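You operate a simulated robot arm through the tools that you are given. There is no shell and no other tool.

You run a simulated robot arm. Do the job below in one go: nothing can be reset, and whatever is moved stays where it is left.

Task
Geography quiz: bring the red, yellow, green and white lands to the globe's pointer in turn.
Fine: each land stops at the red pointer; leave the globe switch alone.

Only the result counts: the job must be done as asked and must still hold three seconds after the hand-in. Knocking over, shifting, dropping, spilling or breaking anything else fails it.

Robot
A 6-joint arm with a two-finger parallel gripper, fixed in place. Base frame: the origin is at the foot of the arm, x ahead of it, y to its left, z up. Lengths are in m, angles in degrees, forces in N, time in s.
With the tool pointing down near the work surface it reaches from about 0.48 to 0.88 m from the base axis. Its first joint turns from -115.0 to 115.0 degrees. Payload 4.2 kg.
The TCP is the grasp point between the finger pads, 0.023 m short of the fingertips. In the tool frame z runs along the fingers and y along their closing line. Largest opening 0.094 m; finger width 0.038, thickness 0.01; the body of the gripper, 0.054 by 0.096 m, starts 0.039 m behind the TCP.
Orientation is that of the tool frame in the base frame, as a unit quaternion [w, x, y, z]. With the fingers straight down and closing along the base's y, the tool's x points along the base's -x, its y along +y and its z along -z.

Tools
- The arm moves only by the tool move_arm. Its argument "targets" is a list of rows, each a list of 3 entries, a list of its own where there are three numbers: the turn, a rotation vector about the tool's x, y, z in degrees, then the shift along the tool's x, y, z in cm, then the opening in per cent of the stroke, from 0 (shut) to 100 (fully open). In form: [[[wx, wy, wz], [x, y, z], grip], ...]. A call has 1 to 20 rows; each row shifts and turns the commanded pose from where the row before left it, along the tool's axes as they then stand. A row lasts 0.2 s, in which the tool goes at most 0.05 m and 8.6 degrees; a call with a longer step from one row to the next is refused whole, and so is a gripper value outside its range. Where a pose cannot be reached the arm comes as near as it can. A force on the tool above 40 N (or 10 N above the force at the start of the call, whichever is more), or a blocked arm, ends the call early, and 0.2 s more pass. The fingers move at their own pace (about 0.108 m/s each) and stop on an object; they squeeze with about 40 N. The grip force told is the motor's: it shows also when the fingers shut on nothing. Time passes only in rows, and 0.2 s behind the last, so rows that do not move let the fingers close. The reply holds the time, the measured pose of the TCP, the force on the tool along the base axes, the opening and the grip force, in the units named above and with some noise, with the torque about the TCP (base axes, N m) and any sound that the robot's microphone picked up.
- Cameras (640 x 400 px; columns grow to the right, rows downward): "scene" is fixed at [0.0552, -0.4942, 1.5344]; the picture's right is [0.40, -0.92, 0.00], its down [-0.47, -0.21, -0.85] and it looks along [0.78, 0.34, -0.52] (base axes); focal length 327 px, centre (320, 200). "wrist" rides on the gripper at [0.086, 0.016, -0.074] in the tool frame; the picture's right is [-0.18, 0.98, 0.00], its down [-0.58, -0.11, -0.81] and it looks along [-0.79, -0.15, 0.59] (tool axes); focal length 243 px, centre (320, 200). There is no depth. A picture from a camera that has moved, and an enlarged one, comes with that camera's place and axes in the base frame and with its lens. The place of the scene camera against the robot may be out by one fixed shift of up to 0.012 m in any direction.
- get_image(camera): a new picture of that camera. The clock stands still meanwhile.
- lift_body(by): slides the trunk up (or, below 0, down) by that many m; the arm rides with it, the base frame stays. It gives what a move gives, with no picture.
- enlarge(camera, box): a new picture of the part [left, top, right, bottom] of that camera's present view, enlarged. The clock stands still meanwhile.
- finish_job(): hands the job in; it is judged then, once.

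Nothing tells you positions but the pictures and the camera data. Unless the task says otherwise, let go and move clear before handing in.

The tools are called after "Request:" by a JSON object that holds its "name" and its "arguments". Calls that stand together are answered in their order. move_arm: Moves the arm, as the interface text tells. Its arguments: {"type":"object","properties":{"targets":{"type":"array"}},"required":["targets"]} The other tools are called the same way: lift_body (by) slides the trunk up or down; get_image (camera) takes a picture; enlarge (camera, box) takes an enlarged picture of a part of a camera's view; finish_job () hands the job in.

At the start:

```text
time: 0.0
eef_pos: [0.5132, -0.3178, 1.3092]
tool_rot: [0.001, 0.0, 1.0, -0.001]
ft_force: [-0.3, 0.6, 0.4]
wrist_torque: [0.01, 0.02, 0.01]
grip_width: 0.0939
grip_force: 0.0
trunk travel left (down, up): [-0.8, 0.19]
```

scene: 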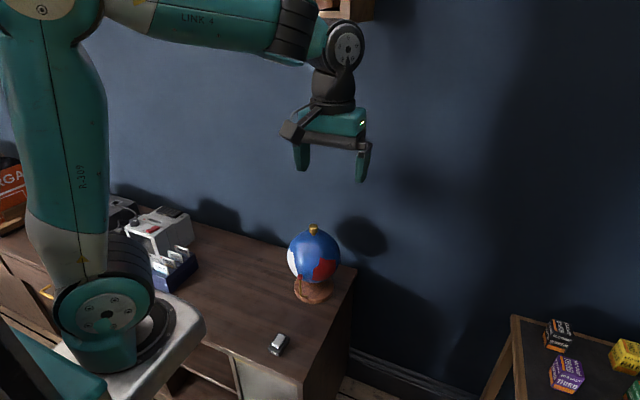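
wrist: 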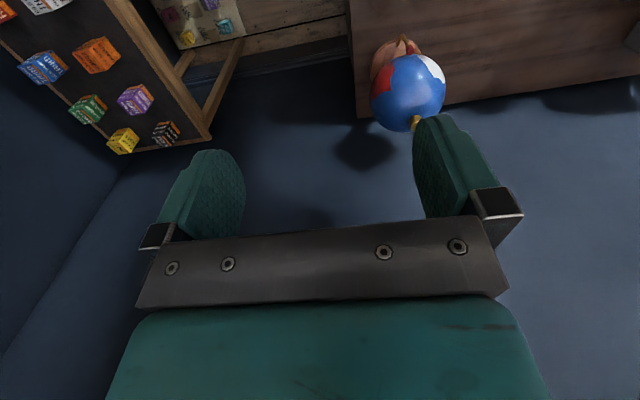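

I see a blue globe with red and white patches and a gold top knob on a wooden cabinet, and something small and silver in front of it (maybe the switch). First I'll look more closely at these.

Request:
{"name": "enlarge", "arguments": {"camera": "scene", "box": [260, 210, 370, 310]}}

Request:
{"name": "enlarge", "arguments": {"camera": "scene", "box": [240, 310, 320, 370]}}

Request:
{"name": "enlarge", "arguments": {"camera": "wrist", "box": [350, 20, 470, 140]}}

Request:
{"name": "enlarge", "arguments": {"camera": "scene", "box": [100, 180, 360, 400]}}

```text
4.00 times, centred on (315, 260) of scene
camera zoom: at [0.0552, -0.4942, 1.5344], right [0.4, -0.92, 0.0], down [-0.47, -0.21, -0.85], along [0.78, 0.34, -0.52], focal length 1308 px, centre (340, -40)
```

zoom: 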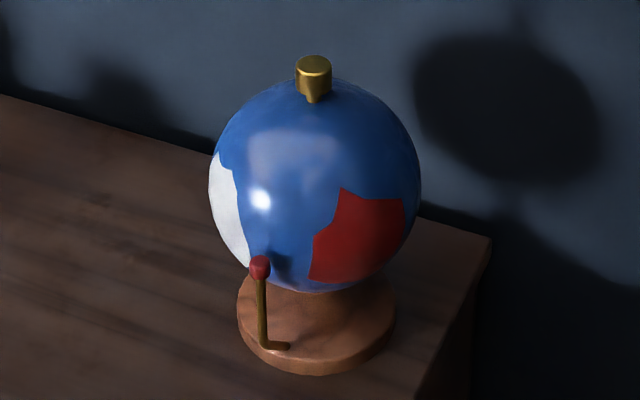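

```text
6.67 times, centred on (280, 340) of scene
camera zoom: at [0.0552, -0.4942, 1.5344], right [0.4, -0.92, 0.0], down [-0.47, -0.21, -0.85], along [0.78, 0.34, -0.52], focal length 2180 px, centre (587, -733)
```

zoom: 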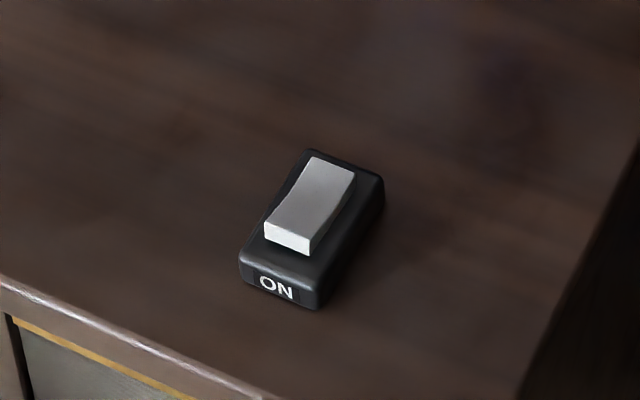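

```text
3.33 times, centred on (410, 80) of wrist
camera zoom: at [0.4272, -0.3005, 1.3821], right [0.18, 0.98, 0.0], down [0.58, -0.11, 0.81], along [0.79, -0.15, -0.59], focal length 809 px, centre (20, 600)
```

zoom: 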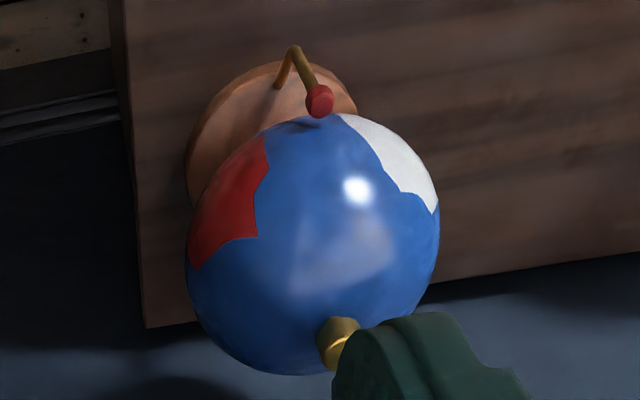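

```text
1.82 times, centred on (230, 290) of scene
camera zoom: at [0.0552, -0.4942, 1.5344], right [0.4, -0.92, 0.0], down [-0.47, -0.21, -0.85], along [0.78, 0.34, -0.52], focal length 594 px, centre (484, 36)
```

zoom: 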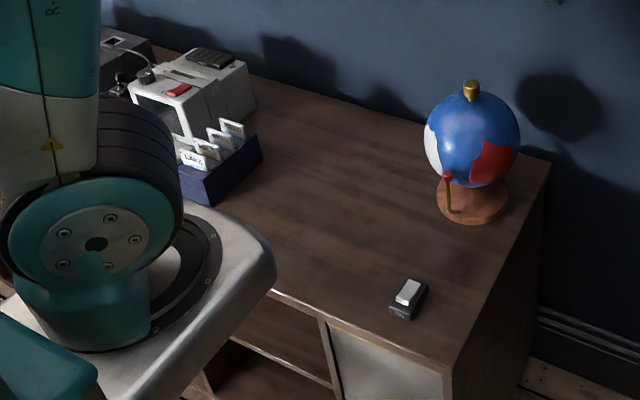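

The globe's gold knob is at about [0.776, -0.159, 0.945], the ball (radius about 0.083) is centred near z = 0.842, and the red pointer tip is at about [0.672, -0.162, 0.847], on the side facing the robot. Red lies on the -y side of the pointer and white on the +y side. I'll move to above the knob and look again.

Request:
{"name": "move_arm", "arguments": {"targets": [[[0, 0, 0], [-2.19, 1.325, 2.16], 100], [[0, 0, 0], [-2.19, 1.325, 2.16], 100], [[0, 0, 0], [-2.19, 1.325, 2.16], 100], [[0, 0, 0], [-2.19, 1.325, 2.16], 100], [[0, 0, 0], [-2.19, 1.325, 2.16], 100], [[0, 0, 0], [-2.19, 1.325, 2.16], 100], [[0, 0, 0], [-2.19, 1.325, 2.16], 100], [[0, 0, 0], [-2.19, 1.325, 2.16], 100], [[0, 0, 0], [-2.19, 1.325, 2.16], 100], [[0, 0, 0], [-2.19, 1.325, 2.16], 100], [[0, 0, 0], [-2.19, 1.325, 2.16], 100], [[0, 0, 0], [-2.19, 1.325, 2.16], 100]]}}

```text
time: 2.6
eef_pos: [0.7761, -0.1588, 1.0481]
tool_rot: [0.0, 0.001, 1.0, 0.0]
ft_force: [-0.2, -0.2, -0.2]
wrist_torque: [-0.01, -0.04, 0.03]
grip_width: 0.0941
grip_force: 0.1
trunk travel left (down, up): [-0.8, 0.19]
```

The arm reached the spot above the knob, with the tool pointing down. I'll take pictures from both cameras to refine the knob's place.

Request:
{"name": "get_image", "arguments": {"camera": "wrist"}}

Request:
{"name": "get_image", "arguments": {"camera": "scene"}}

Request:
{"name": "enlarge", "arguments": {"camera": "scene", "box": [260, 210, 370, 310]}}

```text
taken
camera wrist: at [0.6898, -0.1432, 1.1216], right [0.18, 0.98, 0.0], down [0.58, -0.11, 0.81], along [0.79, -0.15, -0.59], focal length 243 px, centre (320, 200)
```

wrist: 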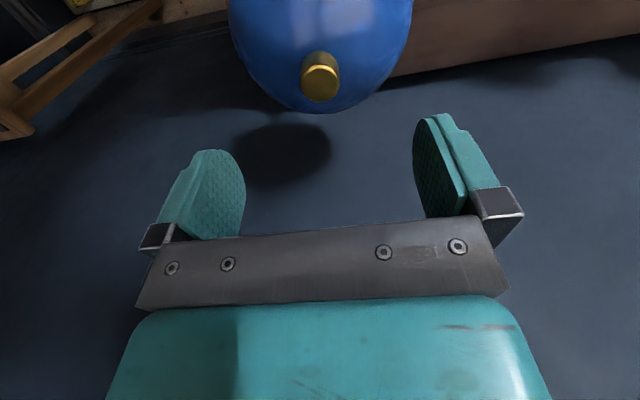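

```text
taken
```

scene: 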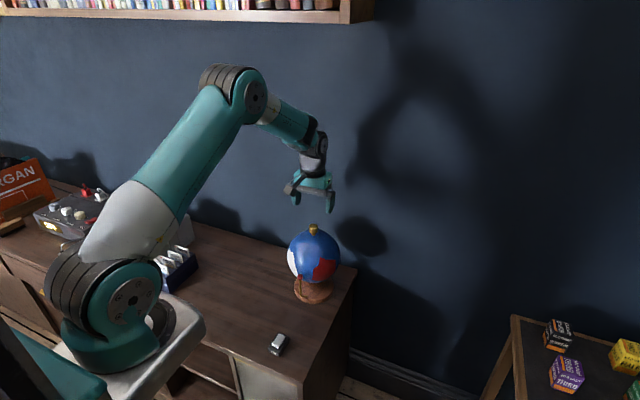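

```text
4.00 times, centred on (315, 260) of scene
camera zoom: at [0.0552, -0.4942, 1.5344], right [0.4, -0.92, 0.0], down [-0.47, -0.21, -0.85], along [0.78, 0.34, -0.52], focal length 1308 px, centre (340, -40)
```

zoom: 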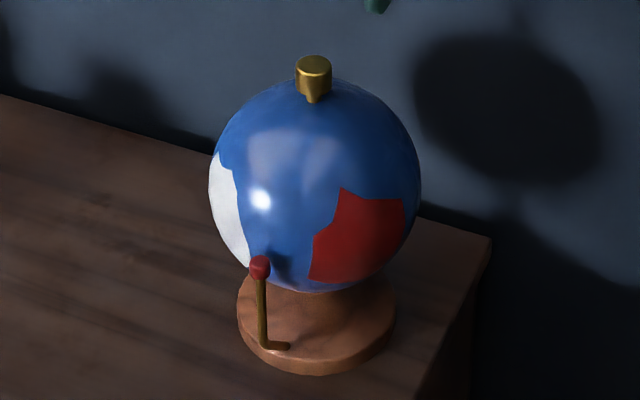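

The knob lines up with the gripper axis to within about 1 mm, and red is centred about 48° from the pointer on the -y side. Before gripping I'll wind the tool back by 90° so there is enough wrist travel to turn the globe clockwise (seen from above).

Request:
{"name": "move_arm", "arguments": {"targets": [[[0, 0, -7.5], [0, 0, 0], 100], [[0, 0, -7.5], [0, 0, 0], 100], [[0, 0, -7.5], [0, 0, 0], 100], [[0, 0, -7.5], [0, 0, 0], 100], [[0, 0, -7.5], [0, 0, 0], 100], [[0, 0, -7.5], [0, 0, 0], 100], [[0, 0, -7.5], [0, 0, 0], 100], [[0, 0, -7.5], [0, 0, 0], 100], [[0, 0, -7.5], [0, 0, 0], 100], [[0, 0, -7.5], [0, 0, 0], 100], [[0, 0, -7.5], [0, 0, 0], 100], [[0, 0, -7.5], [0, 0, 0], 100]]}}

Request:
{"name": "get_image", "arguments": {"camera": "wrist"}}

```text
time: 5.2
eef_pos: [0.7751, -0.1594, 1.0495]
tool_rot: [0.0, 0.708, -0.706, 0.0]
ft_force: [0.3, -0.5, -0.2]
wrist_torque: [0.01, 0.03, -0.01]
grip_width: 0.094
grip_force: 0.0
trunk travel left (down, up): [-0.8, 0.19]
```

```text
taken
camera wrist: at [0.7603, -0.2449, 1.1229], right [-0.98, 0.18, 0.0], down [0.11, 0.58, 0.81], along [0.15, 0.79, -0.59], focal length 243 px, centre (320, 200)
```

wrist: 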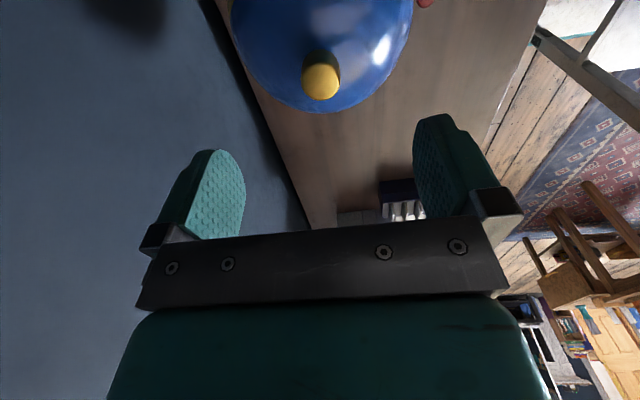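

The wind-back worked and the knob still sits exactly on the tool axis. Its top is at about z = 0.956, so I'll go down until the TCP is at about 0.954, keeping the fingertips clear of the ball.

Request:
{"name": "move_arm", "arguments": {"targets": [[[0, 0, 0], [0, 0, 2], 100], [[0, 0, 0], [0, 0, 2], 100], [[0, 0, 0], [0, 0, 2], 100], [[0, 0, 0], [0, 0, 1.5], 100], [[0, 0, 0], [0, 0, 1], 100], [[0, 0, 0], [0, 0, 0.9], 100], [[0, 0, 0], [0, 0, 0], 100]]}}

Request:
{"name": "get_image", "arguments": {"camera": "wrist"}}

Request:
{"name": "enlarge", "arguments": {"camera": "scene", "box": [260, 190, 370, 310]}}

```text
time: 6.8
eef_pos: [0.7764, -0.1586, 0.9562]
tool_rot: [0.0, -0.707, 0.707, -0.001]
ft_force: [-1.0, -0.5, -0.3]
wrist_torque: [-0.01, -0.03, 0.01]
grip_width: 0.094
grip_force: 0.1
trunk travel left (down, up): [-0.8, 0.19]
```

```text
taken
camera wrist: at [0.7602, -0.2449, 1.0291], right [-0.98, 0.18, 0.0], down [0.11, 0.58, 0.81], along [0.15, 0.79, -0.59], focal length 243 px, centre (320, 200)
```

wrist: 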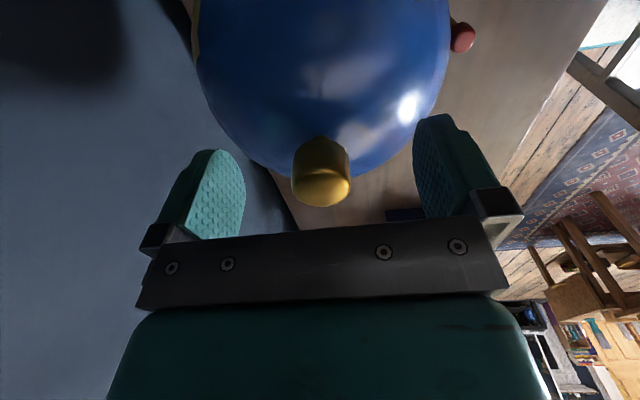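

```text
3.33 times, centred on (315, 250) of scene
camera zoom: at [0.0552, -0.4942, 1.5344], right [0.4, -0.92, 0.0], down [-0.47, -0.21, -0.85], along [0.78, 0.34, -0.52], focal length 1090 px, centre (337, 33)
```

zoom: 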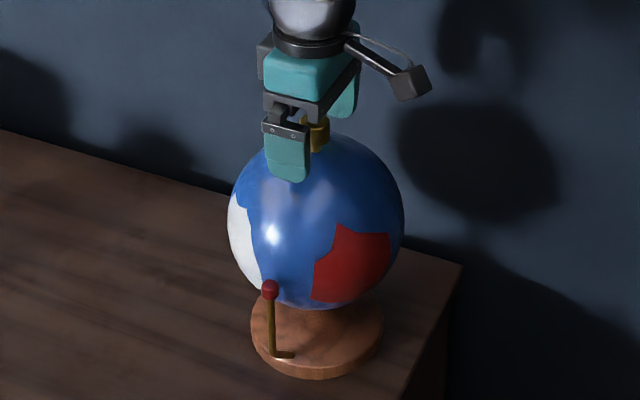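

The gripper is centred round the knob and clear of the ball. There is a hint of a yellowish patch at the far left edge of the ball in the wrist view, so I'll check that and close the fingers.

Request:
{"name": "enlarge", "arguments": {"camera": "wrist", "box": [170, 0, 330, 100]}}

Request:
{"name": "move_arm", "arguments": {"targets": [[[0, 0, 0], [0, 0, 0], 60], [[0, 0, 0], [0, 0, 0], 40], [[0, 0, 0], [0, 0, 0], 25], [[0, 0, 0], [0, 0, 0], 15], [[0, 0, 0], [0, 0, 0], 15]]}}

```text
4.00 times, centred on (250, 50) of wrist
camera zoom: at [0.7602, -0.2449, 1.0291], right [-0.98, 0.18, 0.0], down [0.11, 0.58, 0.81], along [0.15, 0.79, -0.59], focal length 970 px, centre (600, 800)
```

zoom: 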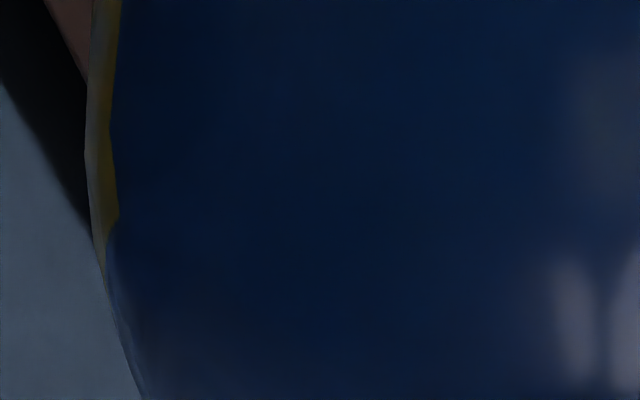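

```text
time: 8.0
eef_pos: [0.7754, -0.1596, 0.9558]
tool_rot: [-0.001, -0.707, 0.708, 0.001]
ft_force: [-5.8, -0.1, 1.7]
wrist_torque: [-0.05, 0.14, -0.01]
grip_width: 0.0276
grip_force: 44.5
trunk travel left (down, up): [-0.8, 0.19]
```

The fingers hold the knob (width 0.0276 m), with a small side force of about -6 N in x. I'll ease the tool slightly towards -x to relieve it before turning.

Request:
{"name": "move_arm", "arguments": {"targets": [[[0, 0, 0], [0, 0.04, 0], 10], [[0, 0, 0], [0, 0, 0], 10]]}}

```text
time: 8.6
eef_pos: [0.7755, -0.1588, 0.9548]
tool_rot: [0.0, -0.707, 0.707, 0.001]
ft_force: [-4.2, -1.0, -1.3]
wrist_torque: [0.22, 0.06, -0.01]
grip_width: 0.0277
grip_force: 44.9
trunk travel left (down, up): [-0.8, 0.19]
```

The side force has dropped a little, so I'll ease over slightly more.

Request:
{"name": "move_arm", "arguments": {"targets": [[[0, 0, 0], [0, 0.08, 0], 10], [[0, 0, 0], [0, 0, 0], 10]]}}

```text
time: 9.2
eef_pos: [0.7757, -0.1595, 0.9543]
tool_rot: [0.001, -0.707, 0.707, 0.0]
ft_force: [2.2, -1.0, -1.8]
wrist_torque: [0.24, -0.07, 0.01]
grip_width: 0.0276
grip_force: 44.9
trunk travel left (down, up): [-0.8, 0.19]
```

The side forces are now near zero. I'll make a first small turn of 18° to check that the globe follows the knob.

Request:
{"name": "move_arm", "arguments": {"targets": [[[0, 0, 3], [0, 0, 0], 10], [[0, 0, 5], [0, 0, 0], 10], [[0, 0, 5], [0, 0, 0], 10], [[0, 0, 5], [0, 0, 0], 10], [[0, 0, 0], [0, 0, 0], 10]]}}

Request:
{"name": "enlarge", "arguments": {"camera": "scene", "box": [260, 210, 370, 310]}}

```text
time: 10.4
eef_pos: [0.7755, -0.1593, 0.9558]
tool_rot: [0.0, -0.587, 0.81, -0.001]
ft_force: [6.8, -2.9, 0.3]
wrist_torque: [-0.33, -0.01, -0.01]
grip_width: 0.0274
grip_force: 45.3
trunk travel left (down, up): [-0.8, 0.19]
```

```text
4.00 times, centred on (315, 260) of scene
camera zoom: at [0.0552, -0.4942, 1.5344], right [0.4, -0.92, 0.0], down [-0.47, -0.21, -0.85], along [0.78, 0.34, -0.52], focal length 1308 px, centre (340, -40)
```

zoom: 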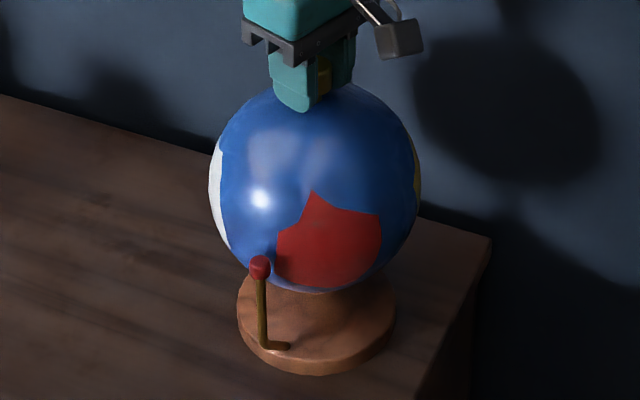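

The globe follows without slipping, and yellow is appearing at the right-hand edge, so the lands come round in order. Red now spans about 185°–242° in azimuth and the pointer is at about 182°, so I need about 31° more.

Request:
{"name": "move_arm", "arguments": {"targets": [[[0, 0, 3], [0, 0, 0], 10], [[0, 0, 5], [0, 0, 0], 10], [[0, 0, 5], [0, 0, 0], 10], [[0, 0, 5], [0, 0, 0], 10], [[0, 0, 5], [0, 0, 0], 10], [[0, 0, 5], [0, 0, 0], 10], [[0, 0, 3], [0, 0, 0], 10], [[0, 0, 0], [0, 0, 0], 10]]}}

Request:
{"name": "enlarge", "arguments": {"camera": "scene", "box": [260, 210, 370, 310]}}

```text
time: 12.2
eef_pos: [0.7755, -0.1596, 0.9562]
tool_rot: [0.002, -0.35, 0.937, -0.001]
ft_force: [16.7, -7.9, 7.4]
wrist_torque: [-0.09, -0.18, 0.01]
grip_width: 0.0275
grip_force: 44.4
trunk travel left (down, up): [-0.8, 0.19]
```

```text
4.00 times, centred on (315, 260) of scene
camera zoom: at [0.0552, -0.4942, 1.5344], right [0.4, -0.92, 0.0], down [-0.47, -0.21, -0.85], along [0.78, 0.34, -0.52], focal length 1308 px, centre (340, -40)
```

zoom: 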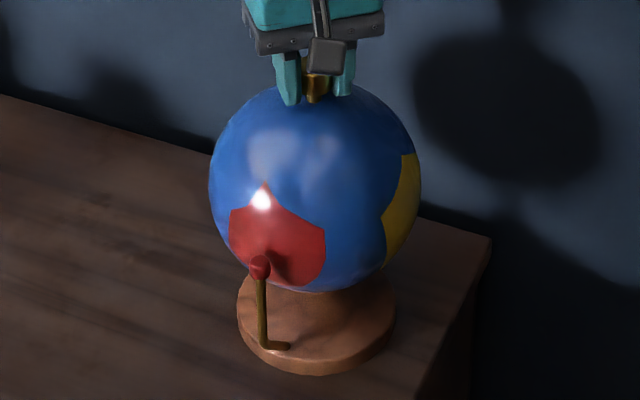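

Red is now centred on the pointer (span about 153°–210°, pointer about 182°). A side force has built up because the knob sits slightly off the turning axis, so I'll ease that off while red rests here.

Request:
{"name": "move_arm", "arguments": {"targets": [[[0, 0, 0], [-0.03, -0.06, 0], 10], [[0, 0, 0], [-0.03, -0.06, 0], 10], [[0, 0, 0], [0, 0, 0], 10], [[0, 0, 0], [0, 0, 0], 10], [[0, 0, 0], [0, 0, 0], 10], [[0, 0, 0], [0, 0, 0], 10]]}}

```text
time: 13.6
eef_pos: [0.7758, -0.1599, 0.956]
tool_rot: [0.0, -0.35, 0.937, 0.0]
ft_force: [6.4, -4.7, 12.5]
wrist_torque: [-0.11, 0.03, 0.05]
grip_width: 0.0274
grip_force: 44.9
trunk travel left (down, up): [-0.8, 0.19]
```

The force is mostly relieved and red stays put. I'll open the fingers now, with red resting at the pointer, and check the centring.

Request:
{"name": "move_arm", "arguments": {"targets": [[[0, 0, 0], [0, 0, 0], 40], [[0, 0, 0], [0, 0, 0], 70], [[0, 0, 0], [0, 0, 0], 100], [[0, 0, 0], [0, 0, 0], 100]]}}

Request:
{"name": "get_image", "arguments": {"camera": "wrist"}}

Request:
{"name": "enlarge", "arguments": {"camera": "scene", "box": [260, 210, 370, 310]}}

```text
time: 14.6
eef_pos: [0.775, -0.1596, 0.9542]
tool_rot: [0.0, -0.35, 0.937, 0.0]
ft_force: [0.5, 0.3, -0.7]
wrist_torque: [0.01, -0.01, -0.01]
grip_width: 0.0942
grip_force: 0.0
trunk travel left (down, up): [-0.8, 0.19]
```

```text
taken
camera wrist: at [0.7007, -0.2032, 1.0287], right [-0.51, 0.86, 0.0], down [0.51, 0.3, 0.81], along [0.7, 0.41, -0.59], focal length 243 px, centre (320, 200)
```

wrist: 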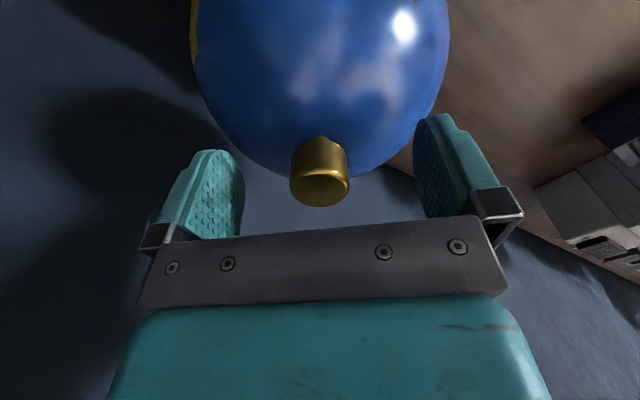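

```text
4.00 times, centred on (315, 260) of scene
camera zoom: at [0.0552, -0.4942, 1.5344], right [0.4, -0.92, 0.0], down [-0.47, -0.21, -0.85], along [0.78, 0.34, -0.52], focal length 1308 px, centre (340, -40)
```

zoom: 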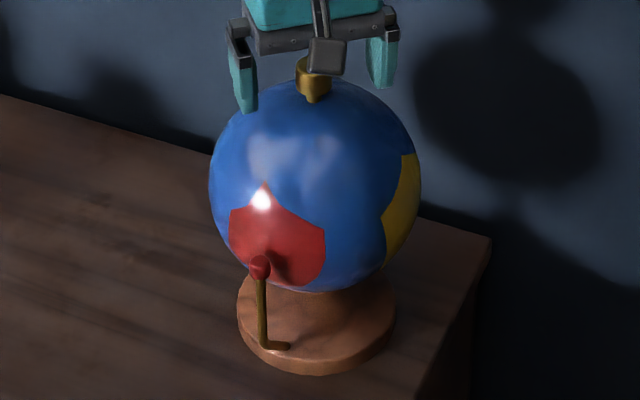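

Red stays at the pointer with the fingers open, and the knob looks well centred from this angle too. I'll close on it again here and read the side force to refine the centre.

Request:
{"name": "move_arm", "arguments": {"targets": [[[0, 0, 0], [0, 0, 0], 60], [[0, 0, 0], [0, 0, 0], 40], [[0, 0, 0], [0, 0, 0], 25], [[0, 0, 0], [0, 0, 0], 10], [[0, 0, 0], [0, 0, 0], 10], [[0, 0, 0], [0, 0, 0], 10]]}}

```text
time: 16.0
eef_pos: [0.7764, -0.1588, 0.954]
tool_rot: [-0.001, -0.35, 0.937, 0.0]
ft_force: [-0.5, 0.1, -0.7]
wrist_torque: [0.01, -0.01, 0.02]
grip_width: 0.0274
grip_force: 44.9
trunk travel left (down, up): [-0.8, 0.19]
```

The grip is force-free here. Combining the two grips, the knob sits about 1.5–2 mm further along the tool's x, so I'll reopen slightly, shift by that much and grip again before turning to yellow.

Request:
{"name": "move_arm", "arguments": {"targets": [[[0, 0, 0], [0, 0, 0], 50], [[0, 0, 0], [0, 0, 0], 60], [[0, 0, 0], [0.09, 0, 0], 60], [[0, 0, 0], [0.09, 0, 0], 60], [[0, 0, 0], [0, 0, 0], 40], [[0, 0, 0], [0, 0, 0], 25], [[0, 0, 0], [0, 0, 0], 10], [[0, 0, 0], [0, 0, 0], 10], [[0, 0, 0], [0, 0, 0], 10]]}}

Request:
{"name": "enlarge", "arguments": {"camera": "scene", "box": [260, 210, 370, 310]}}

```text
time: 18.0
eef_pos: [0.774, -0.1602, 0.9547]
tool_rot: [0.0, -0.351, 0.937, -0.001]
ft_force: [-1.6, 1.8, -0.7]
wrist_torque: [0.11, -0.08, 0.05]
grip_width: 0.0275
grip_force: 45.0
trunk travel left (down, up): [-0.8, 0.19]
```

```text
4.00 times, centred on (315, 260) of scene
camera zoom: at [0.0552, -0.4942, 1.5344], right [0.4, -0.92, 0.0], down [-0.47, -0.21, -0.85], along [0.78, 0.34, -0.52], focal length 1308 px, centre (340, -40)
```

zoom: 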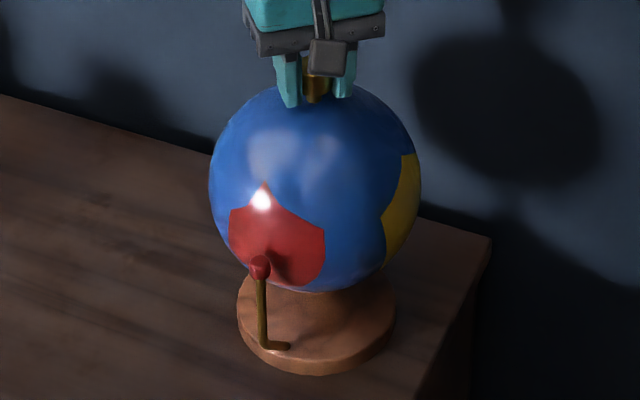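

Red has rested at the pointer for several seconds. Next I'll turn towards yellow, pausing after 45° where the pointer lies over blue sea, to check span and forces.

Request:
{"name": "move_arm", "arguments": {"targets": [[[0, 0, 3], [0, 0, 0], 10], [[0, 0, 6], [0, 0, 0], 10], [[0, 0, 6], [0, 0, 0], 10], [[0, 0, 6], [0, 0, 0], 10], [[0, 0, 6], [0, 0, 0], 10], [[0, 0, 6], [0, 0, 0], 10], [[0, 0, 6], [0, 0, 0], 10], [[0, 0, 6], [0, 0, 0], 10]]}}

Request:
{"name": "enlarge", "arguments": {"camera": "scene", "box": [260, 210, 370, 310]}}

```text
time: 19.8
eef_pos: [0.7751, -0.16, 0.9555]
tool_rot: [0.0, 0.035, 0.999, 0.0]
ft_force: [-8.0, 6.6, -0.1]
wrist_torque: [0.04, -0.68, 0.04]
grip_width: 0.0272
grip_force: 45.1
trunk travel left (down, up): [-0.8, 0.19]
```

```text
4.00 times, centred on (315, 260) of scene
camera zoom: at [0.0552, -0.4942, 1.5344], right [0.4, -0.92, 0.0], down [-0.47, -0.21, -0.85], along [0.78, 0.34, -0.52], focal length 1308 px, centre (340, -40)
```

zoom: 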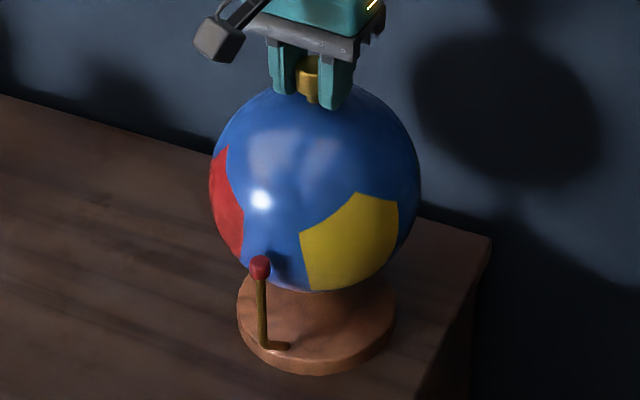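

Yellow is next in line; its span now is about 197°–256°, so another 45° will centre it. I'll add a tiny drift to relieve the side force during the turn.

Request:
{"name": "move_arm", "arguments": {"targets": [[[0, 0, 3], [0.018, 0.009, 0], 10], [[0, 0, 6], [0.018, 0.009, 0], 10], [[0, 0, 6], [0.018, 0.009, 0], 10], [[0, 0, 6], [0.018, 0.009, 0], 10], [[0, 0, 6], [0.018, 0.009, 0], 10], [[0, 0, 6], [0.018, 0.009, 0], 10], [[0, 0, 6], [0.018, 0.009, 0], 10], [[0, 0, 6], [0.018, 0.009, 0], 10], [[0, 0, 0], [0, 0, 0], 10]]}}

Request:
{"name": "enlarge", "arguments": {"camera": "scene", "box": [260, 210, 370, 310]}}

```text
time: 21.8
eef_pos: [0.7744, -0.1583, 0.9557]
tool_rot: [0.001, 0.415, 0.91, 0.001]
ft_force: [8.6, 3.7, -3.6]
wrist_torque: [0.37, 0.19, 0.01]
grip_width: 0.0275
grip_force: 45.6
trunk travel left (down, up): [-0.8, 0.19]
```

```text
4.00 times, centred on (315, 260) of scene
camera zoom: at [0.0552, -0.4942, 1.5344], right [0.4, -0.92, 0.0], down [-0.47, -0.21, -0.85], along [0.78, 0.34, -0.52], focal length 1308 px, centre (340, -40)
```

zoom: 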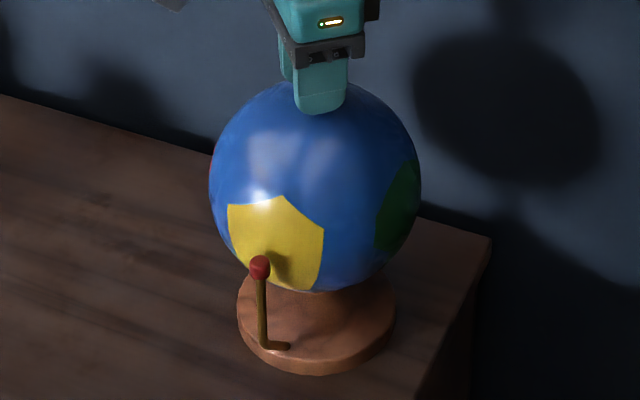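

Yellow is now centred on the pointer and green is coming into view on the right. I'll hold a moment, release, recentre slightly and wind the tool back 90° while yellow rests at the pointer.

Request:
{"name": "move_arm", "arguments": {"targets": [[[0, 0, 0], [0, 0, 0], 10], [[0, 0, 0], [0, 0, 0], 10], [[0, 0, 0], [0, 0, 0], 10], [[0, 0, 0], [0, 0, 0], 10], [[0, 0, 0], [0, 0, 0], 10], [[0, 0, 0], [0, 0, 0], 10], [[0, 0, 0], [0, 0, 0], 40], [[0, 0, 0], [0, 0, 0], 70], [[0, 0, 0], [0, 0, 0], 100], [[0, 0, 0], [0, 0, 0], 100], [[0, 0, 0], [-0.072, 0.027, 0], 100], [[0, 0, 0], [-0.072, 0.027, 0], 100], [[0, 0, 0], [0, 0, 0], 100]]}}

Request:
{"name": "enlarge", "arguments": {"camera": "scene", "box": [260, 210, 370, 310]}}

Request:
{"name": "get_image", "arguments": {"camera": "wrist"}}

```text
time: 24.6
eef_pos: [0.7742, -0.16, 0.9563]
tool_rot: [0.0, 0.414, 0.91, 0.0]
ft_force: [-0.3, 0.4, -0.7]
wrist_torque: [-0.02, 0.0, 0.0]
grip_width: 0.0939
grip_force: 0.1
trunk travel left (down, up): [-0.8, 0.19]
```

```text
4.00 times, centred on (315, 260) of scene
camera zoom: at [0.0552, -0.4942, 1.5344], right [0.4, -0.92, 0.0], down [-0.47, -0.21, -0.85], along [0.78, 0.34, -0.52], focal length 1308 px, centre (340, -40)
```

zoom: 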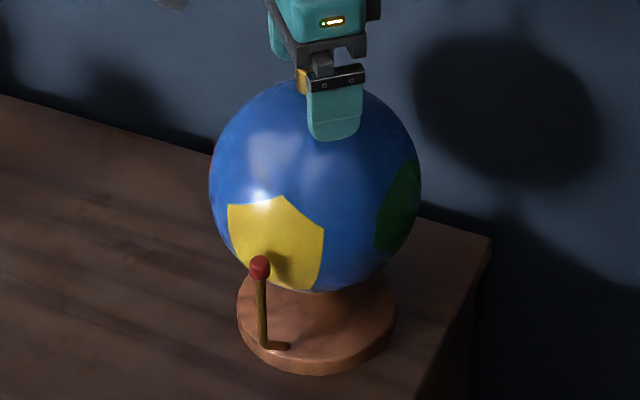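

```text
taken
camera wrist: at [0.7311, -0.0836, 1.0291], right [0.86, 0.51, 0.0], down [0.3, -0.51, 0.81], along [0.41, -0.7, -0.59], focal length 243 px, centre (320, 200)
```

wrist: 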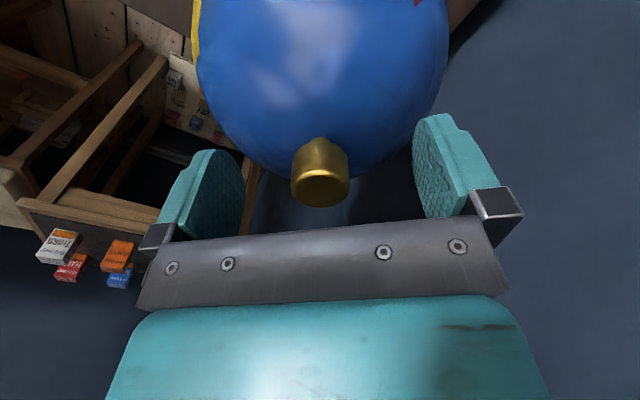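

Yellow stays in place and the knob is well centred between the fingers. Winding back 90° with the fingers open, then gripping again.

Request:
{"name": "move_arm", "arguments": {"targets": [[[0, 0, -7.5], [0, 0, 0], 100], [[0, 0, -7.5], [0, 0, 0], 100], [[0, 0, -7.5], [0, 0, 0], 100], [[0, 0, -7.5], [0, 0, 0], 100], [[0, 0, -7.5], [0, 0, 0], 100], [[0, 0, -7.5], [0, 0, 0], 100], [[0, 0, -7.5], [0, 0, 0], 100], [[0, 0, -7.5], [0, 0, 0], 100], [[0, 0, -7.5], [0, 0, 0], 100], [[0, 0, -7.5], [0, 0, 0], 100], [[0, 0, -7.5], [0, 0, 0], 100], [[0, 0, -7.5], [0, 0, 0], 100], [[0, 0, 0], [0, 0, 0], 100], [[0, 0, 0], [0, 0, 0], 60], [[0, 0, 0], [0, 0, 0], 40], [[0, 0, 0], [0, 0, 0], 25], [[0, 0, 0], [0, 0, 0], 10], [[0, 0, 0], [0, 0, 0], 10], [[0, 0, 0], [0, 0, 0], 10]]}}

Request:
{"name": "enlarge", "arguments": {"camera": "scene", "box": [260, 210, 370, 310]}}

```text
time: 28.6
eef_pos: [0.7758, -0.1597, 0.9547]
tool_rot: [0.0, -0.351, 0.936, 0.0]
ft_force: [3.1, -3.0, -0.1]
wrist_torque: [-0.09, -0.05, 0.03]
grip_width: 0.0273
grip_force: 45.5
trunk travel left (down, up): [-0.8, 0.19]
```

```text
4.00 times, centred on (315, 260) of scene
camera zoom: at [0.0552, -0.4942, 1.5344], right [0.4, -0.92, 0.0], down [-0.47, -0.21, -0.85], along [0.78, 0.34, -0.52], focal length 1308 px, centre (340, -40)
```

zoom: 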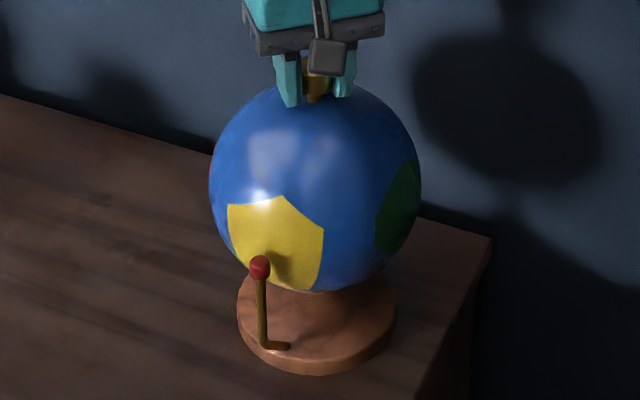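

The knob is held again with little side force, and yellow has rested at the pointer. Next I'll turn 45° towards green, pausing over the sea to measure.

Request:
{"name": "move_arm", "arguments": {"targets": [[[0, 0, 3], [0, 0, 0], 10], [[0, 0, 6], [0, 0, 0], 10], [[0, 0, 6], [0, 0, 0], 10], [[0, 0, 6], [0, 0, 0], 10], [[0, 0, 6], [0, 0, 0], 10], [[0, 0, 6], [0, 0, 0], 10], [[0, 0, 6], [0, 0, 0], 10], [[0, 0, 6], [0, 0, 0], 10]]}}

Request:
{"name": "enlarge", "arguments": {"camera": "scene", "box": [260, 210, 370, 310]}}

```text
time: 30.4
eef_pos: [0.7752, -0.1596, 0.9556]
tool_rot: [0.001, 0.036, 0.999, 0.0]
ft_force: [3.5, -3.3, 1.4]
wrist_torque: [0.02, 0.12, 0.06]
grip_width: 0.0275
grip_force: 45.3
trunk travel left (down, up): [-0.8, 0.19]
```

```text
4.00 times, centred on (315, 260) of scene
camera zoom: at [0.0552, -0.4942, 1.5344], right [0.4, -0.92, 0.0], down [-0.47, -0.21, -0.85], along [0.78, 0.34, -0.52], focal length 1308 px, centre (340, -40)
```

zoom: 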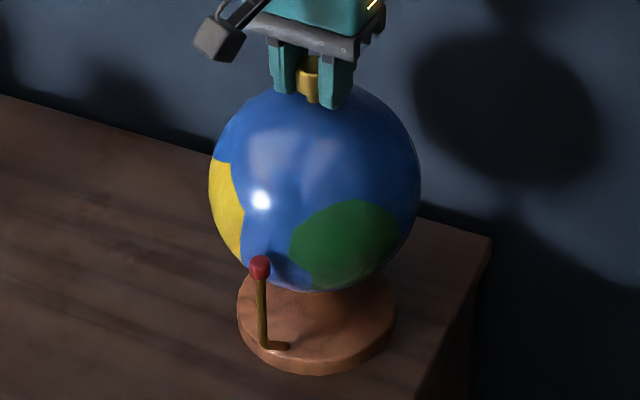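

Green spans about 192°–256° now, so about 43° more will centre it on the pointer. Forces are small; I'll continue.

Request:
{"name": "move_arm", "arguments": {"targets": [[[0, 0, 3], [0, 0, 0], 10], [[0, 0, 6], [0, 0, 0], 10], [[0, 0, 6], [0, 0, 0], 10], [[0, 0, 6], [0, 0, 0], 10], [[0, 0, 6], [0, 0, 0], 10], [[0, 0, 6], [0, 0, 0], 10], [[0, 0, 6], [0, 0, 0], 10], [[0, 0, 4.5], [0, 0, 0], 10], [[0, 0, 0], [0, 0, 0], 10]]}}

Request:
{"name": "enlarge", "arguments": {"camera": "scene", "box": [260, 210, 370, 310]}}

```text
time: 32.4
eef_pos: [0.7744, -0.1602, 0.9552]
tool_rot: [0.0, 0.403, 0.915, 0.0]
ft_force: [8.9, 0.3, -1.3]
wrist_torque: [0.21, 0.14, -0.01]
grip_width: 0.0275
grip_force: 44.9
trunk travel left (down, up): [-0.8, 0.19]
```

```text
4.00 times, centred on (315, 260) of scene
camera zoom: at [0.0552, -0.4942, 1.5344], right [0.4, -0.92, 0.0], down [-0.47, -0.21, -0.85], along [0.78, 0.34, -0.52], focal length 1308 px, centre (340, -40)
```

zoom: 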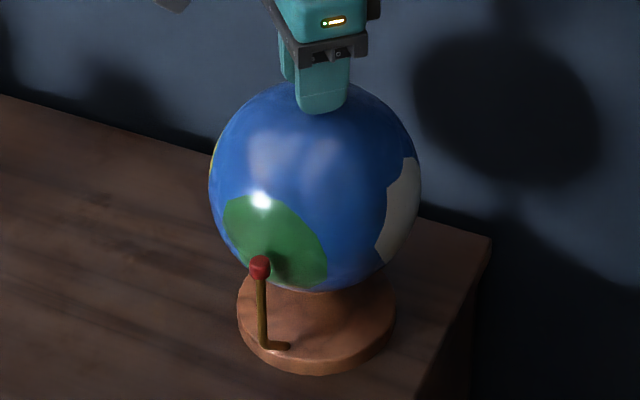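

Green is centred on the pointer (span about 148°–211°) and white is coming round on the right. I'll hold, release, and wind back while green rests there.

Request:
{"name": "move_arm", "arguments": {"targets": [[[0, 0, 0], [0, 0, 0], 10], [[0, 0, 0], [0, 0, 0], 10], [[0, 0, 0], [0, 0, 0], 10], [[0, 0, 0], [0, 0, 0], 10], [[0, 0, 0], [0, 0, 0], 10], [[0, 0, 0], [0, 0, 0], 10], [[0, 0, 0], [0, 0, 0], 40], [[0, 0, 0], [0, 0, 0], 70], [[0, 0, 0], [0, 0, 0], 100], [[0, 0, 0], [0, 0, 0], 100], [[0, 0, 0], [-0.05, 0, 0], 100], [[0, 0, 0], [0, 0, 0], 100]]}}

Request:
{"name": "enlarge", "arguments": {"camera": "scene", "box": [260, 210, 370, 310]}}

```text
time: 35.0
eef_pos: [0.774, -0.1601, 0.956]
tool_rot: [-0.001, 0.403, 0.915, 0.0]
ft_force: [0.8, 0.0, 0.4]
wrist_torque: [0.0, 0.04, 0.03]
grip_width: 0.094
grip_force: 0.0
trunk travel left (down, up): [-0.8, 0.19]
```

```text
4.00 times, centred on (315, 260) of scene
camera zoom: at [0.0552, -0.4942, 1.5344], right [0.4, -0.92, 0.0], down [-0.47, -0.21, -0.85], along [0.78, 0.34, -0.52], focal length 1308 px, centre (340, -40)
```

zoom: 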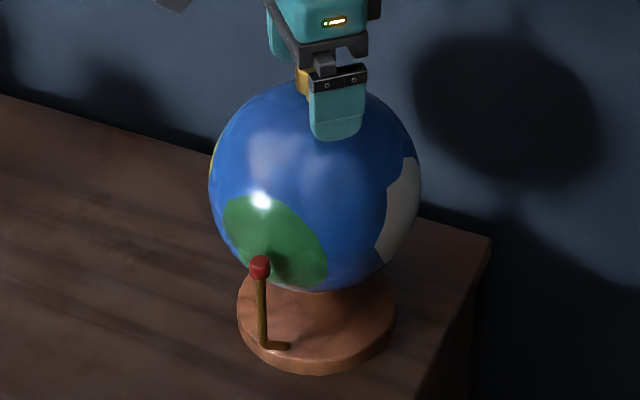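

Green stays at the pointer with the fingers open. Winding back 90° and gripping the knob once more.

Request:
{"name": "move_arm", "arguments": {"targets": [[[0, 0, -7.5], [0, 0, 0], 100], [[0, 0, -7.5], [0, 0, 0], 100], [[0, 0, -7.5], [0, 0, 0], 100], [[0, 0, -7.5], [0, 0, 0], 100], [[0, 0, -7.5], [0, 0, 0], 100], [[0, 0, -7.5], [0, 0, 0], 100], [[0, 0, -7.5], [0, 0, 0], 100], [[0, 0, -7.5], [0, 0, 0], 100], [[0, 0, -7.5], [0, 0, 0], 100], [[0, 0, -7.5], [0, 0, 0], 100], [[0, 0, -7.5], [0, 0, 0], 100], [[0, 0, -7.5], [0, 0, 0], 100], [[0, 0, 0], [0, 0, 0], 100], [[0, 0, 0], [0, 0, 0], 60], [[0, 0, 0], [0, 0, 0], 40], [[0, 0, 0], [0, 0, 0], 25], [[0, 0, 0], [0, 0, 0], 10], [[0, 0, 0], [0, 0, 0], 10], [[0, 0, 0], [0, 0, 0], 10]]}}

Request:
{"name": "enlarge", "arguments": {"camera": "scene", "box": [260, 210, 370, 310]}}

```text
time: 39.0
eef_pos: [0.7749, -0.1597, 0.9561]
tool_rot: [0.0, -0.363, 0.932, 0.001]
ft_force: [-1.4, 0.6, 0.5]
wrist_torque: [0.02, 0.0, -0.03]
grip_width: 0.0271
grip_force: 45.0
trunk travel left (down, up): [-0.8, 0.19]
```

```text
4.00 times, centred on (315, 260) of scene
camera zoom: at [0.0552, -0.4942, 1.5344], right [0.4, -0.92, 0.0], down [-0.47, -0.21, -0.85], along [0.78, 0.34, -0.52], focal length 1308 px, centre (340, -40)
```

zoom: 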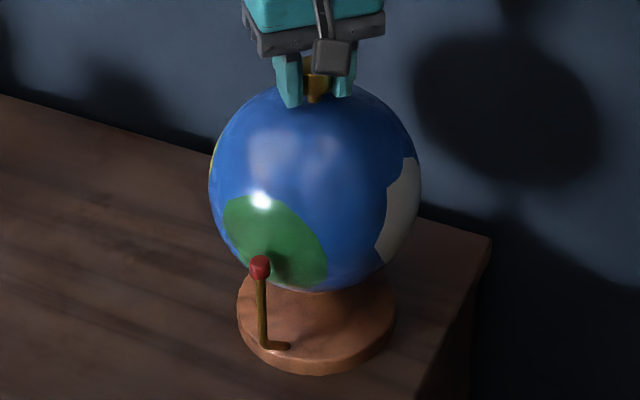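

The grip is force-free and green is still at the pointer. Next I'll turn 45° towards white, pausing over the sea.

Request:
{"name": "move_arm", "arguments": {"targets": [[[0, 0, 3], [0, 0, 0], 10], [[0, 0, 6], [0, 0, 0], 10], [[0, 0, 6], [0, 0, 0], 10], [[0, 0, 6], [0, 0, 0], 10], [[0, 0, 6], [0, 0, 0], 10], [[0, 0, 6], [0, 0, 0], 10], [[0, 0, 6], [0, 0, 0], 10], [[0, 0, 6], [0, 0, 0], 10]]}}

Request:
{"name": "enlarge", "arguments": {"camera": "scene", "box": [260, 210, 370, 310]}}

```text
time: 40.8
eef_pos: [0.7747, -0.1602, 0.9558]
tool_rot: [0.0, 0.023, 1.0, 0.0]
ft_force: [-1.7, 3.1, -4.6]
wrist_torque: [0.11, 0.09, 0.53]
grip_width: 0.0278
grip_force: 45.2
trunk travel left (down, up): [-0.8, 0.19]
```

```text
4.00 times, centred on (315, 260) of scene
camera zoom: at [0.0552, -0.4942, 1.5344], right [0.4, -0.92, 0.0], down [-0.47, -0.21, -0.85], along [0.78, 0.34, -0.52], focal length 1308 px, centre (340, -40)
```

zoom: 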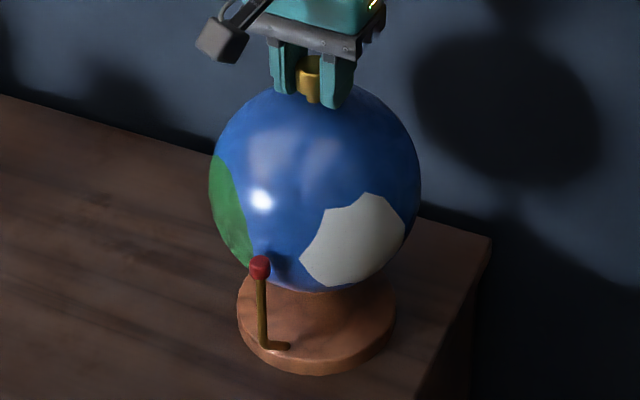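

White spans about 197°–260°, but the torque about the vertical axis has risen to 0.53 N m, unlike in earlier turns. I'll wait one step without moving to see whether that persists, which would mean the globe is resisting.

Request:
{"name": "move_arm", "arguments": {"targets": [[[0, 0, 0], [0, 0, 0], 10], [[0, 0, 0], [0, 0, 0], 10]]}}

Request:
{"name": "enlarge", "arguments": {"camera": "scene", "box": [230, 180, 390, 330]}}

```text
time: 41.4
eef_pos: [0.7743, -0.1608, 0.9546]
tool_rot: [0.0, 0.022, 1.0, 0.0]
ft_force: [0.7, 5.5, -5.7]
wrist_torque: [0.02, -0.13, -0.03]
grip_width: 0.0275
grip_force: 45.5
trunk travel left (down, up): [-0.8, 0.19]
```

```text
2.67 times, centred on (310, 255) of scene
camera zoom: at [0.0552, -0.4942, 1.5344], right [0.4, -0.92, 0.0], down [-0.47, -0.21, -0.85], along [0.78, 0.34, -0.52], focal length 872 px, centre (347, 53)
```

zoom: 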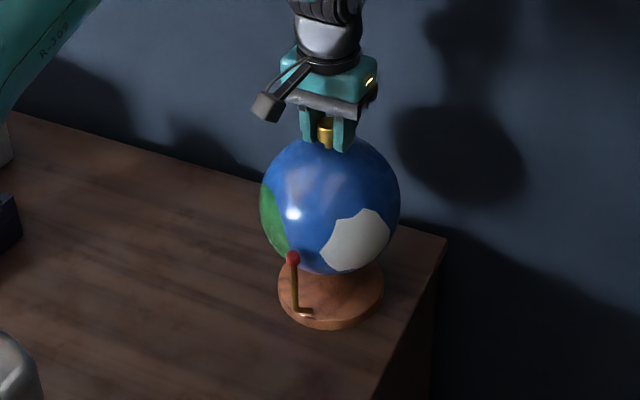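

The torque has gone back to zero, so it was only a transient and the globe turns freely. White needs about 46° more to be centred on the pointer.

Request:
{"name": "move_arm", "arguments": {"targets": [[[0, 0, 3], [0, 0, 0], 10], [[0, 0, 6], [0, 0, 0], 10], [[0, 0, 6], [0, 0, 0], 10], [[0, 0, 6], [0, 0, 0], 10], [[0, 0, 6], [0, 0, 0], 10], [[0, 0, 6], [0, 0, 0], 10], [[0, 0, 6], [0, 0, 0], 10], [[0, 0, 5], [0, 0, 0], 10], [[0, 0, 2], [0, 0, 0], 10], [[0, 0, 0], [0, 0, 0], 10]]}}

Request:
{"name": "enlarge", "arguments": {"camera": "scene", "box": [260, 210, 370, 310]}}

```text
time: 43.6
eef_pos: [0.7756, -0.1611, 0.9551]
tool_rot: [0.0, 0.411, 0.911, -0.001]
ft_force: [3.3, 1.5, 4.6]
wrist_torque: [0.21, 0.14, 0.15]
grip_width: 0.0274
grip_force: 45.3
trunk travel left (down, up): [-0.8, 0.19]
```

```text
4.00 times, centred on (315, 260) of scene
camera zoom: at [0.0552, -0.4942, 1.5344], right [0.4, -0.92, 0.0], down [-0.47, -0.21, -0.85], along [0.78, 0.34, -0.52], focal length 1308 px, centre (340, -40)
```

zoom: 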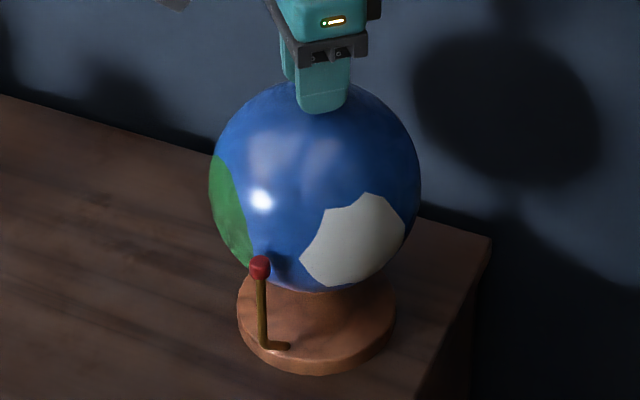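

The globe did not turn this time: white is exactly where it was and the fingers slipped round the knob. So the globe has a stop in this direction, about 272° from where it started. White must be reached the other way round, about 313° counter-clockwise, passing the other lands without stopping on them. I'll sweep 90° at a time and rest only over blue sea.

Request:
{"name": "move_arm", "arguments": {"targets": [[[0, 0, -4], [0, 0, 0], 10], [[0, 0, -8.2], [0, 0, 0], 10], [[0, 0, -8.2], [0, 0, 0], 10], [[0, 0, -8.2], [0, 0, 0], 10], [[0, 0, -8.2], [0, 0, 0], 10], [[0, 0, -8.2], [0, 0, 0], 10], [[0, 0, -8.2], [0, 0, 0], 10], [[0, 0, -8.2], [0, 0, 0], 10], [[0, 0, -8.2], [0, 0, 0], 10], [[0, 0, -8.2], [0, 0, 0], 10], [[0, 0, -8.2], [0, 0, 0], 10], [[0, 0, -4], [0, 0, 0], 10], [[0, 0, 0], [0, 0, 0], 10]]}}

Request:
{"name": "enlarge", "arguments": {"camera": "scene", "box": [260, 210, 370, 310]}}

```text
time: 46.4
eef_pos: [0.7761, -0.1596, 0.9548]
tool_rot: [0.0, -0.355, 0.935, 0.0]
ft_force: [10.6, 3.6, 4.7]
wrist_torque: [0.57, -0.75, 0.07]
grip_width: 0.0271
grip_force: 44.9
trunk travel left (down, up): [-0.8, 0.19]
```

```text
4.00 times, centred on (315, 260) of scene
camera zoom: at [0.0552, -0.4942, 1.5344], right [0.4, -0.92, 0.0], down [-0.47, -0.21, -0.85], along [0.78, 0.34, -0.52], focal length 1308 px, centre (340, -40)
```

zoom: 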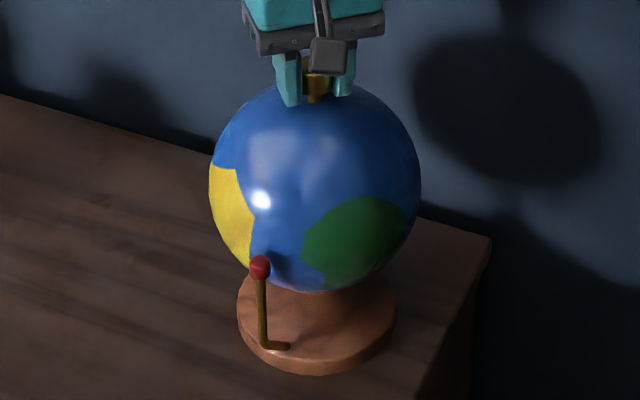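

That sweep took green back past the pointer without stopping, and the pointer now lies over the sea between yellow and green. I'll release here and wind the tool forward 90° for the next sweep.

Request:
{"name": "move_arm", "arguments": {"targets": [[[0, 0, 0], [0, 0, 0], 40], [[0, 0, 0], [0, 0, 0], 70], [[0, 0, 0], [0, 0, 0], 100], [[0, 0, 0], [0, 0, 0], 100], [[0, 0, 7.5], [0, 0, 0], 100], [[0, 0, 7.5], [0, 0, 0], 100], [[0, 0, 7.5], [0, 0, 0], 100], [[0, 0, 7.5], [0, 0, 0], 100], [[0, 0, 7.5], [0, 0, 0], 100], [[0, 0, 7.5], [0, 0, 0], 100], [[0, 0, 7.5], [0, 0, 0], 100], [[0, 0, 7.5], [0, 0, 0], 100], [[0, 0, 7.5], [0, 0, 0], 100], [[0, 0, 7.5], [0, 0, 0], 100], [[0, 0, 7.5], [0, 0, 0], 100], [[0, 0, 7.5], [0, 0, 0], 100], [[0, 0, 0], [0, 0, 0], 100]]}}

Request:
{"name": "get_image", "arguments": {"camera": "wrist"}}

Request:
{"name": "enlarge", "arguments": {"camera": "scene", "box": [260, 210, 370, 310]}}

```text
time: 50.0
eef_pos: [0.7756, -0.1607, 0.9554]
tool_rot: [0.0, 0.412, 0.911, 0.001]
ft_force: [0.0, -0.7, 0.7]
wrist_torque: [0.0, 0.0, 0.03]
grip_width: 0.094
grip_force: 0.0
trunk travel left (down, up): [-0.8, 0.19]
```

```text
taken
camera wrist: at [0.7307, -0.0841, 1.0286], right [0.86, 0.51, 0.0], down [0.3, -0.51, 0.81], along [0.41, -0.69, -0.59], focal length 243 px, centre (320, 200)
```

wrist: 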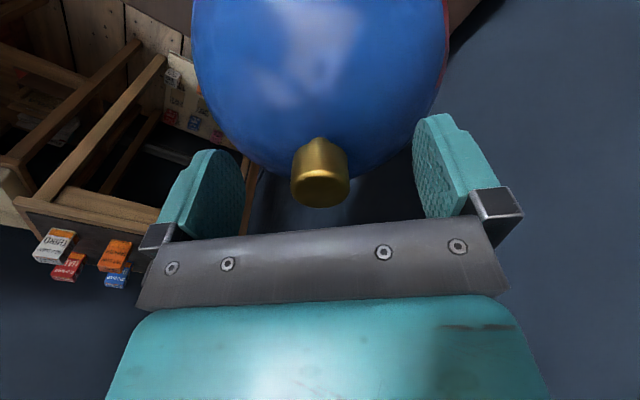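

```text
4.00 times, centred on (315, 260) of scene
camera zoom: at [0.0552, -0.4942, 1.5344], right [0.4, -0.92, 0.0], down [-0.47, -0.21, -0.85], along [0.78, 0.34, -0.52], focal length 1308 px, centre (340, -40)
```

zoom: 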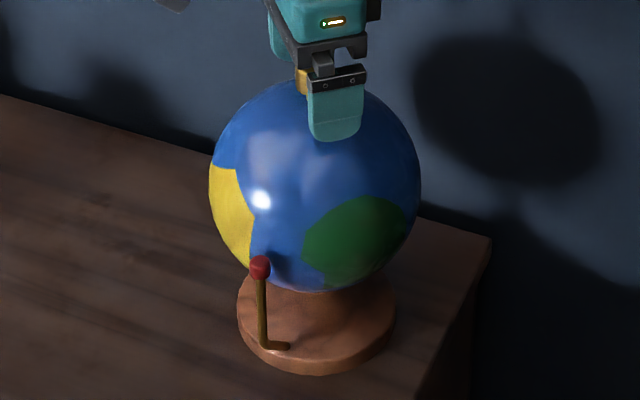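

The globe rests with the pointer over sea and the tool is wound forward again. I'll grip the knob and check the force before sweeping past yellow.

Request:
{"name": "move_arm", "arguments": {"targets": [[[0, 0, 0], [0, 0, 0], 60], [[0, 0, 0], [0, 0, 0], 40], [[0, 0, 0], [0, 0, 0], 25], [[0, 0, 0], [0, 0, 0], 10], [[0, 0, 0], [0, 0, 0], 10], [[0, 0, 0], [0, 0, 0], 10]]}}

```text
time: 51.4
eef_pos: [0.7747, -0.1601, 0.9539]
tool_rot: [0.0, 0.41, 0.912, 0.0]
ft_force: [1.2, 0.0, -0.5]
wrist_torque: [-0.02, -0.02, 0.0]
grip_width: 0.0273
grip_force: 45.2
trunk travel left (down, up): [-0.8, 0.19]
```

The grip is clean. Sweeping 86° counter-clockwise past yellow without stopping, to rest over the sea between red and yellow.

Request:
{"name": "move_arm", "arguments": {"targets": [[[0, 0, -4], [0, 0, 0], 10], [[0, 0, -7.8], [0, 0, 0], 10], [[0, 0, -7.8], [0, 0, 0], 10], [[0, 0, -7.8], [0, 0, 0], 10], [[0, 0, -7.8], [0, 0, 0], 10], [[0, 0, -7.8], [0, 0, 0], 10], [[0, 0, -7.8], [0, 0, 0], 10], [[0, 0, -7.8], [0, 0, 0], 10], [[0, 0, -7.8], [0, 0, 0], 10], [[0, 0, -7.8], [0, 0, 0], 10], [[0, 0, -7.8], [0, 0, 0], 10], [[0, 0, -4], [0, 0, 0], 10], [[0, 0, 0], [0, 0, 0], 10]]}}

Request:
{"name": "enlarge", "arguments": {"camera": "scene", "box": [260, 210, 370, 310]}}

```text
time: 54.2
eef_pos: [0.7747, -0.16, 0.9549]
tool_rot: [0.0, -0.322, 0.947, 0.0]
ft_force: [3.1, 4.1, -4.6]
wrist_torque: [-0.37, 0.56, 0.03]
grip_width: 0.0273
grip_force: 45.3
trunk travel left (down, up): [-0.8, 0.19]
```

```text
4.00 times, centred on (315, 260) of scene
camera zoom: at [0.0552, -0.4942, 1.5344], right [0.4, -0.92, 0.0], down [-0.47, -0.21, -0.85], along [0.78, 0.34, -0.52], focal length 1308 px, centre (340, -40)
```

zoom: 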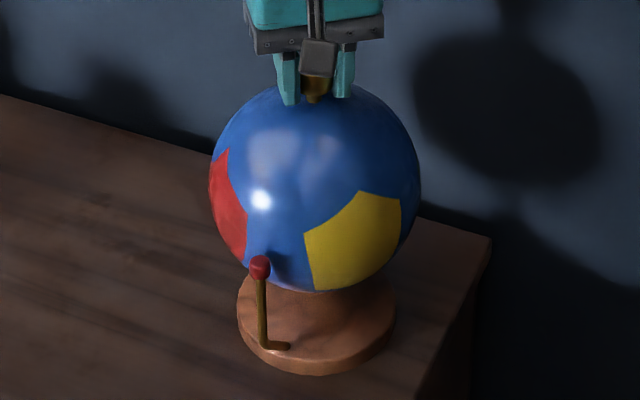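

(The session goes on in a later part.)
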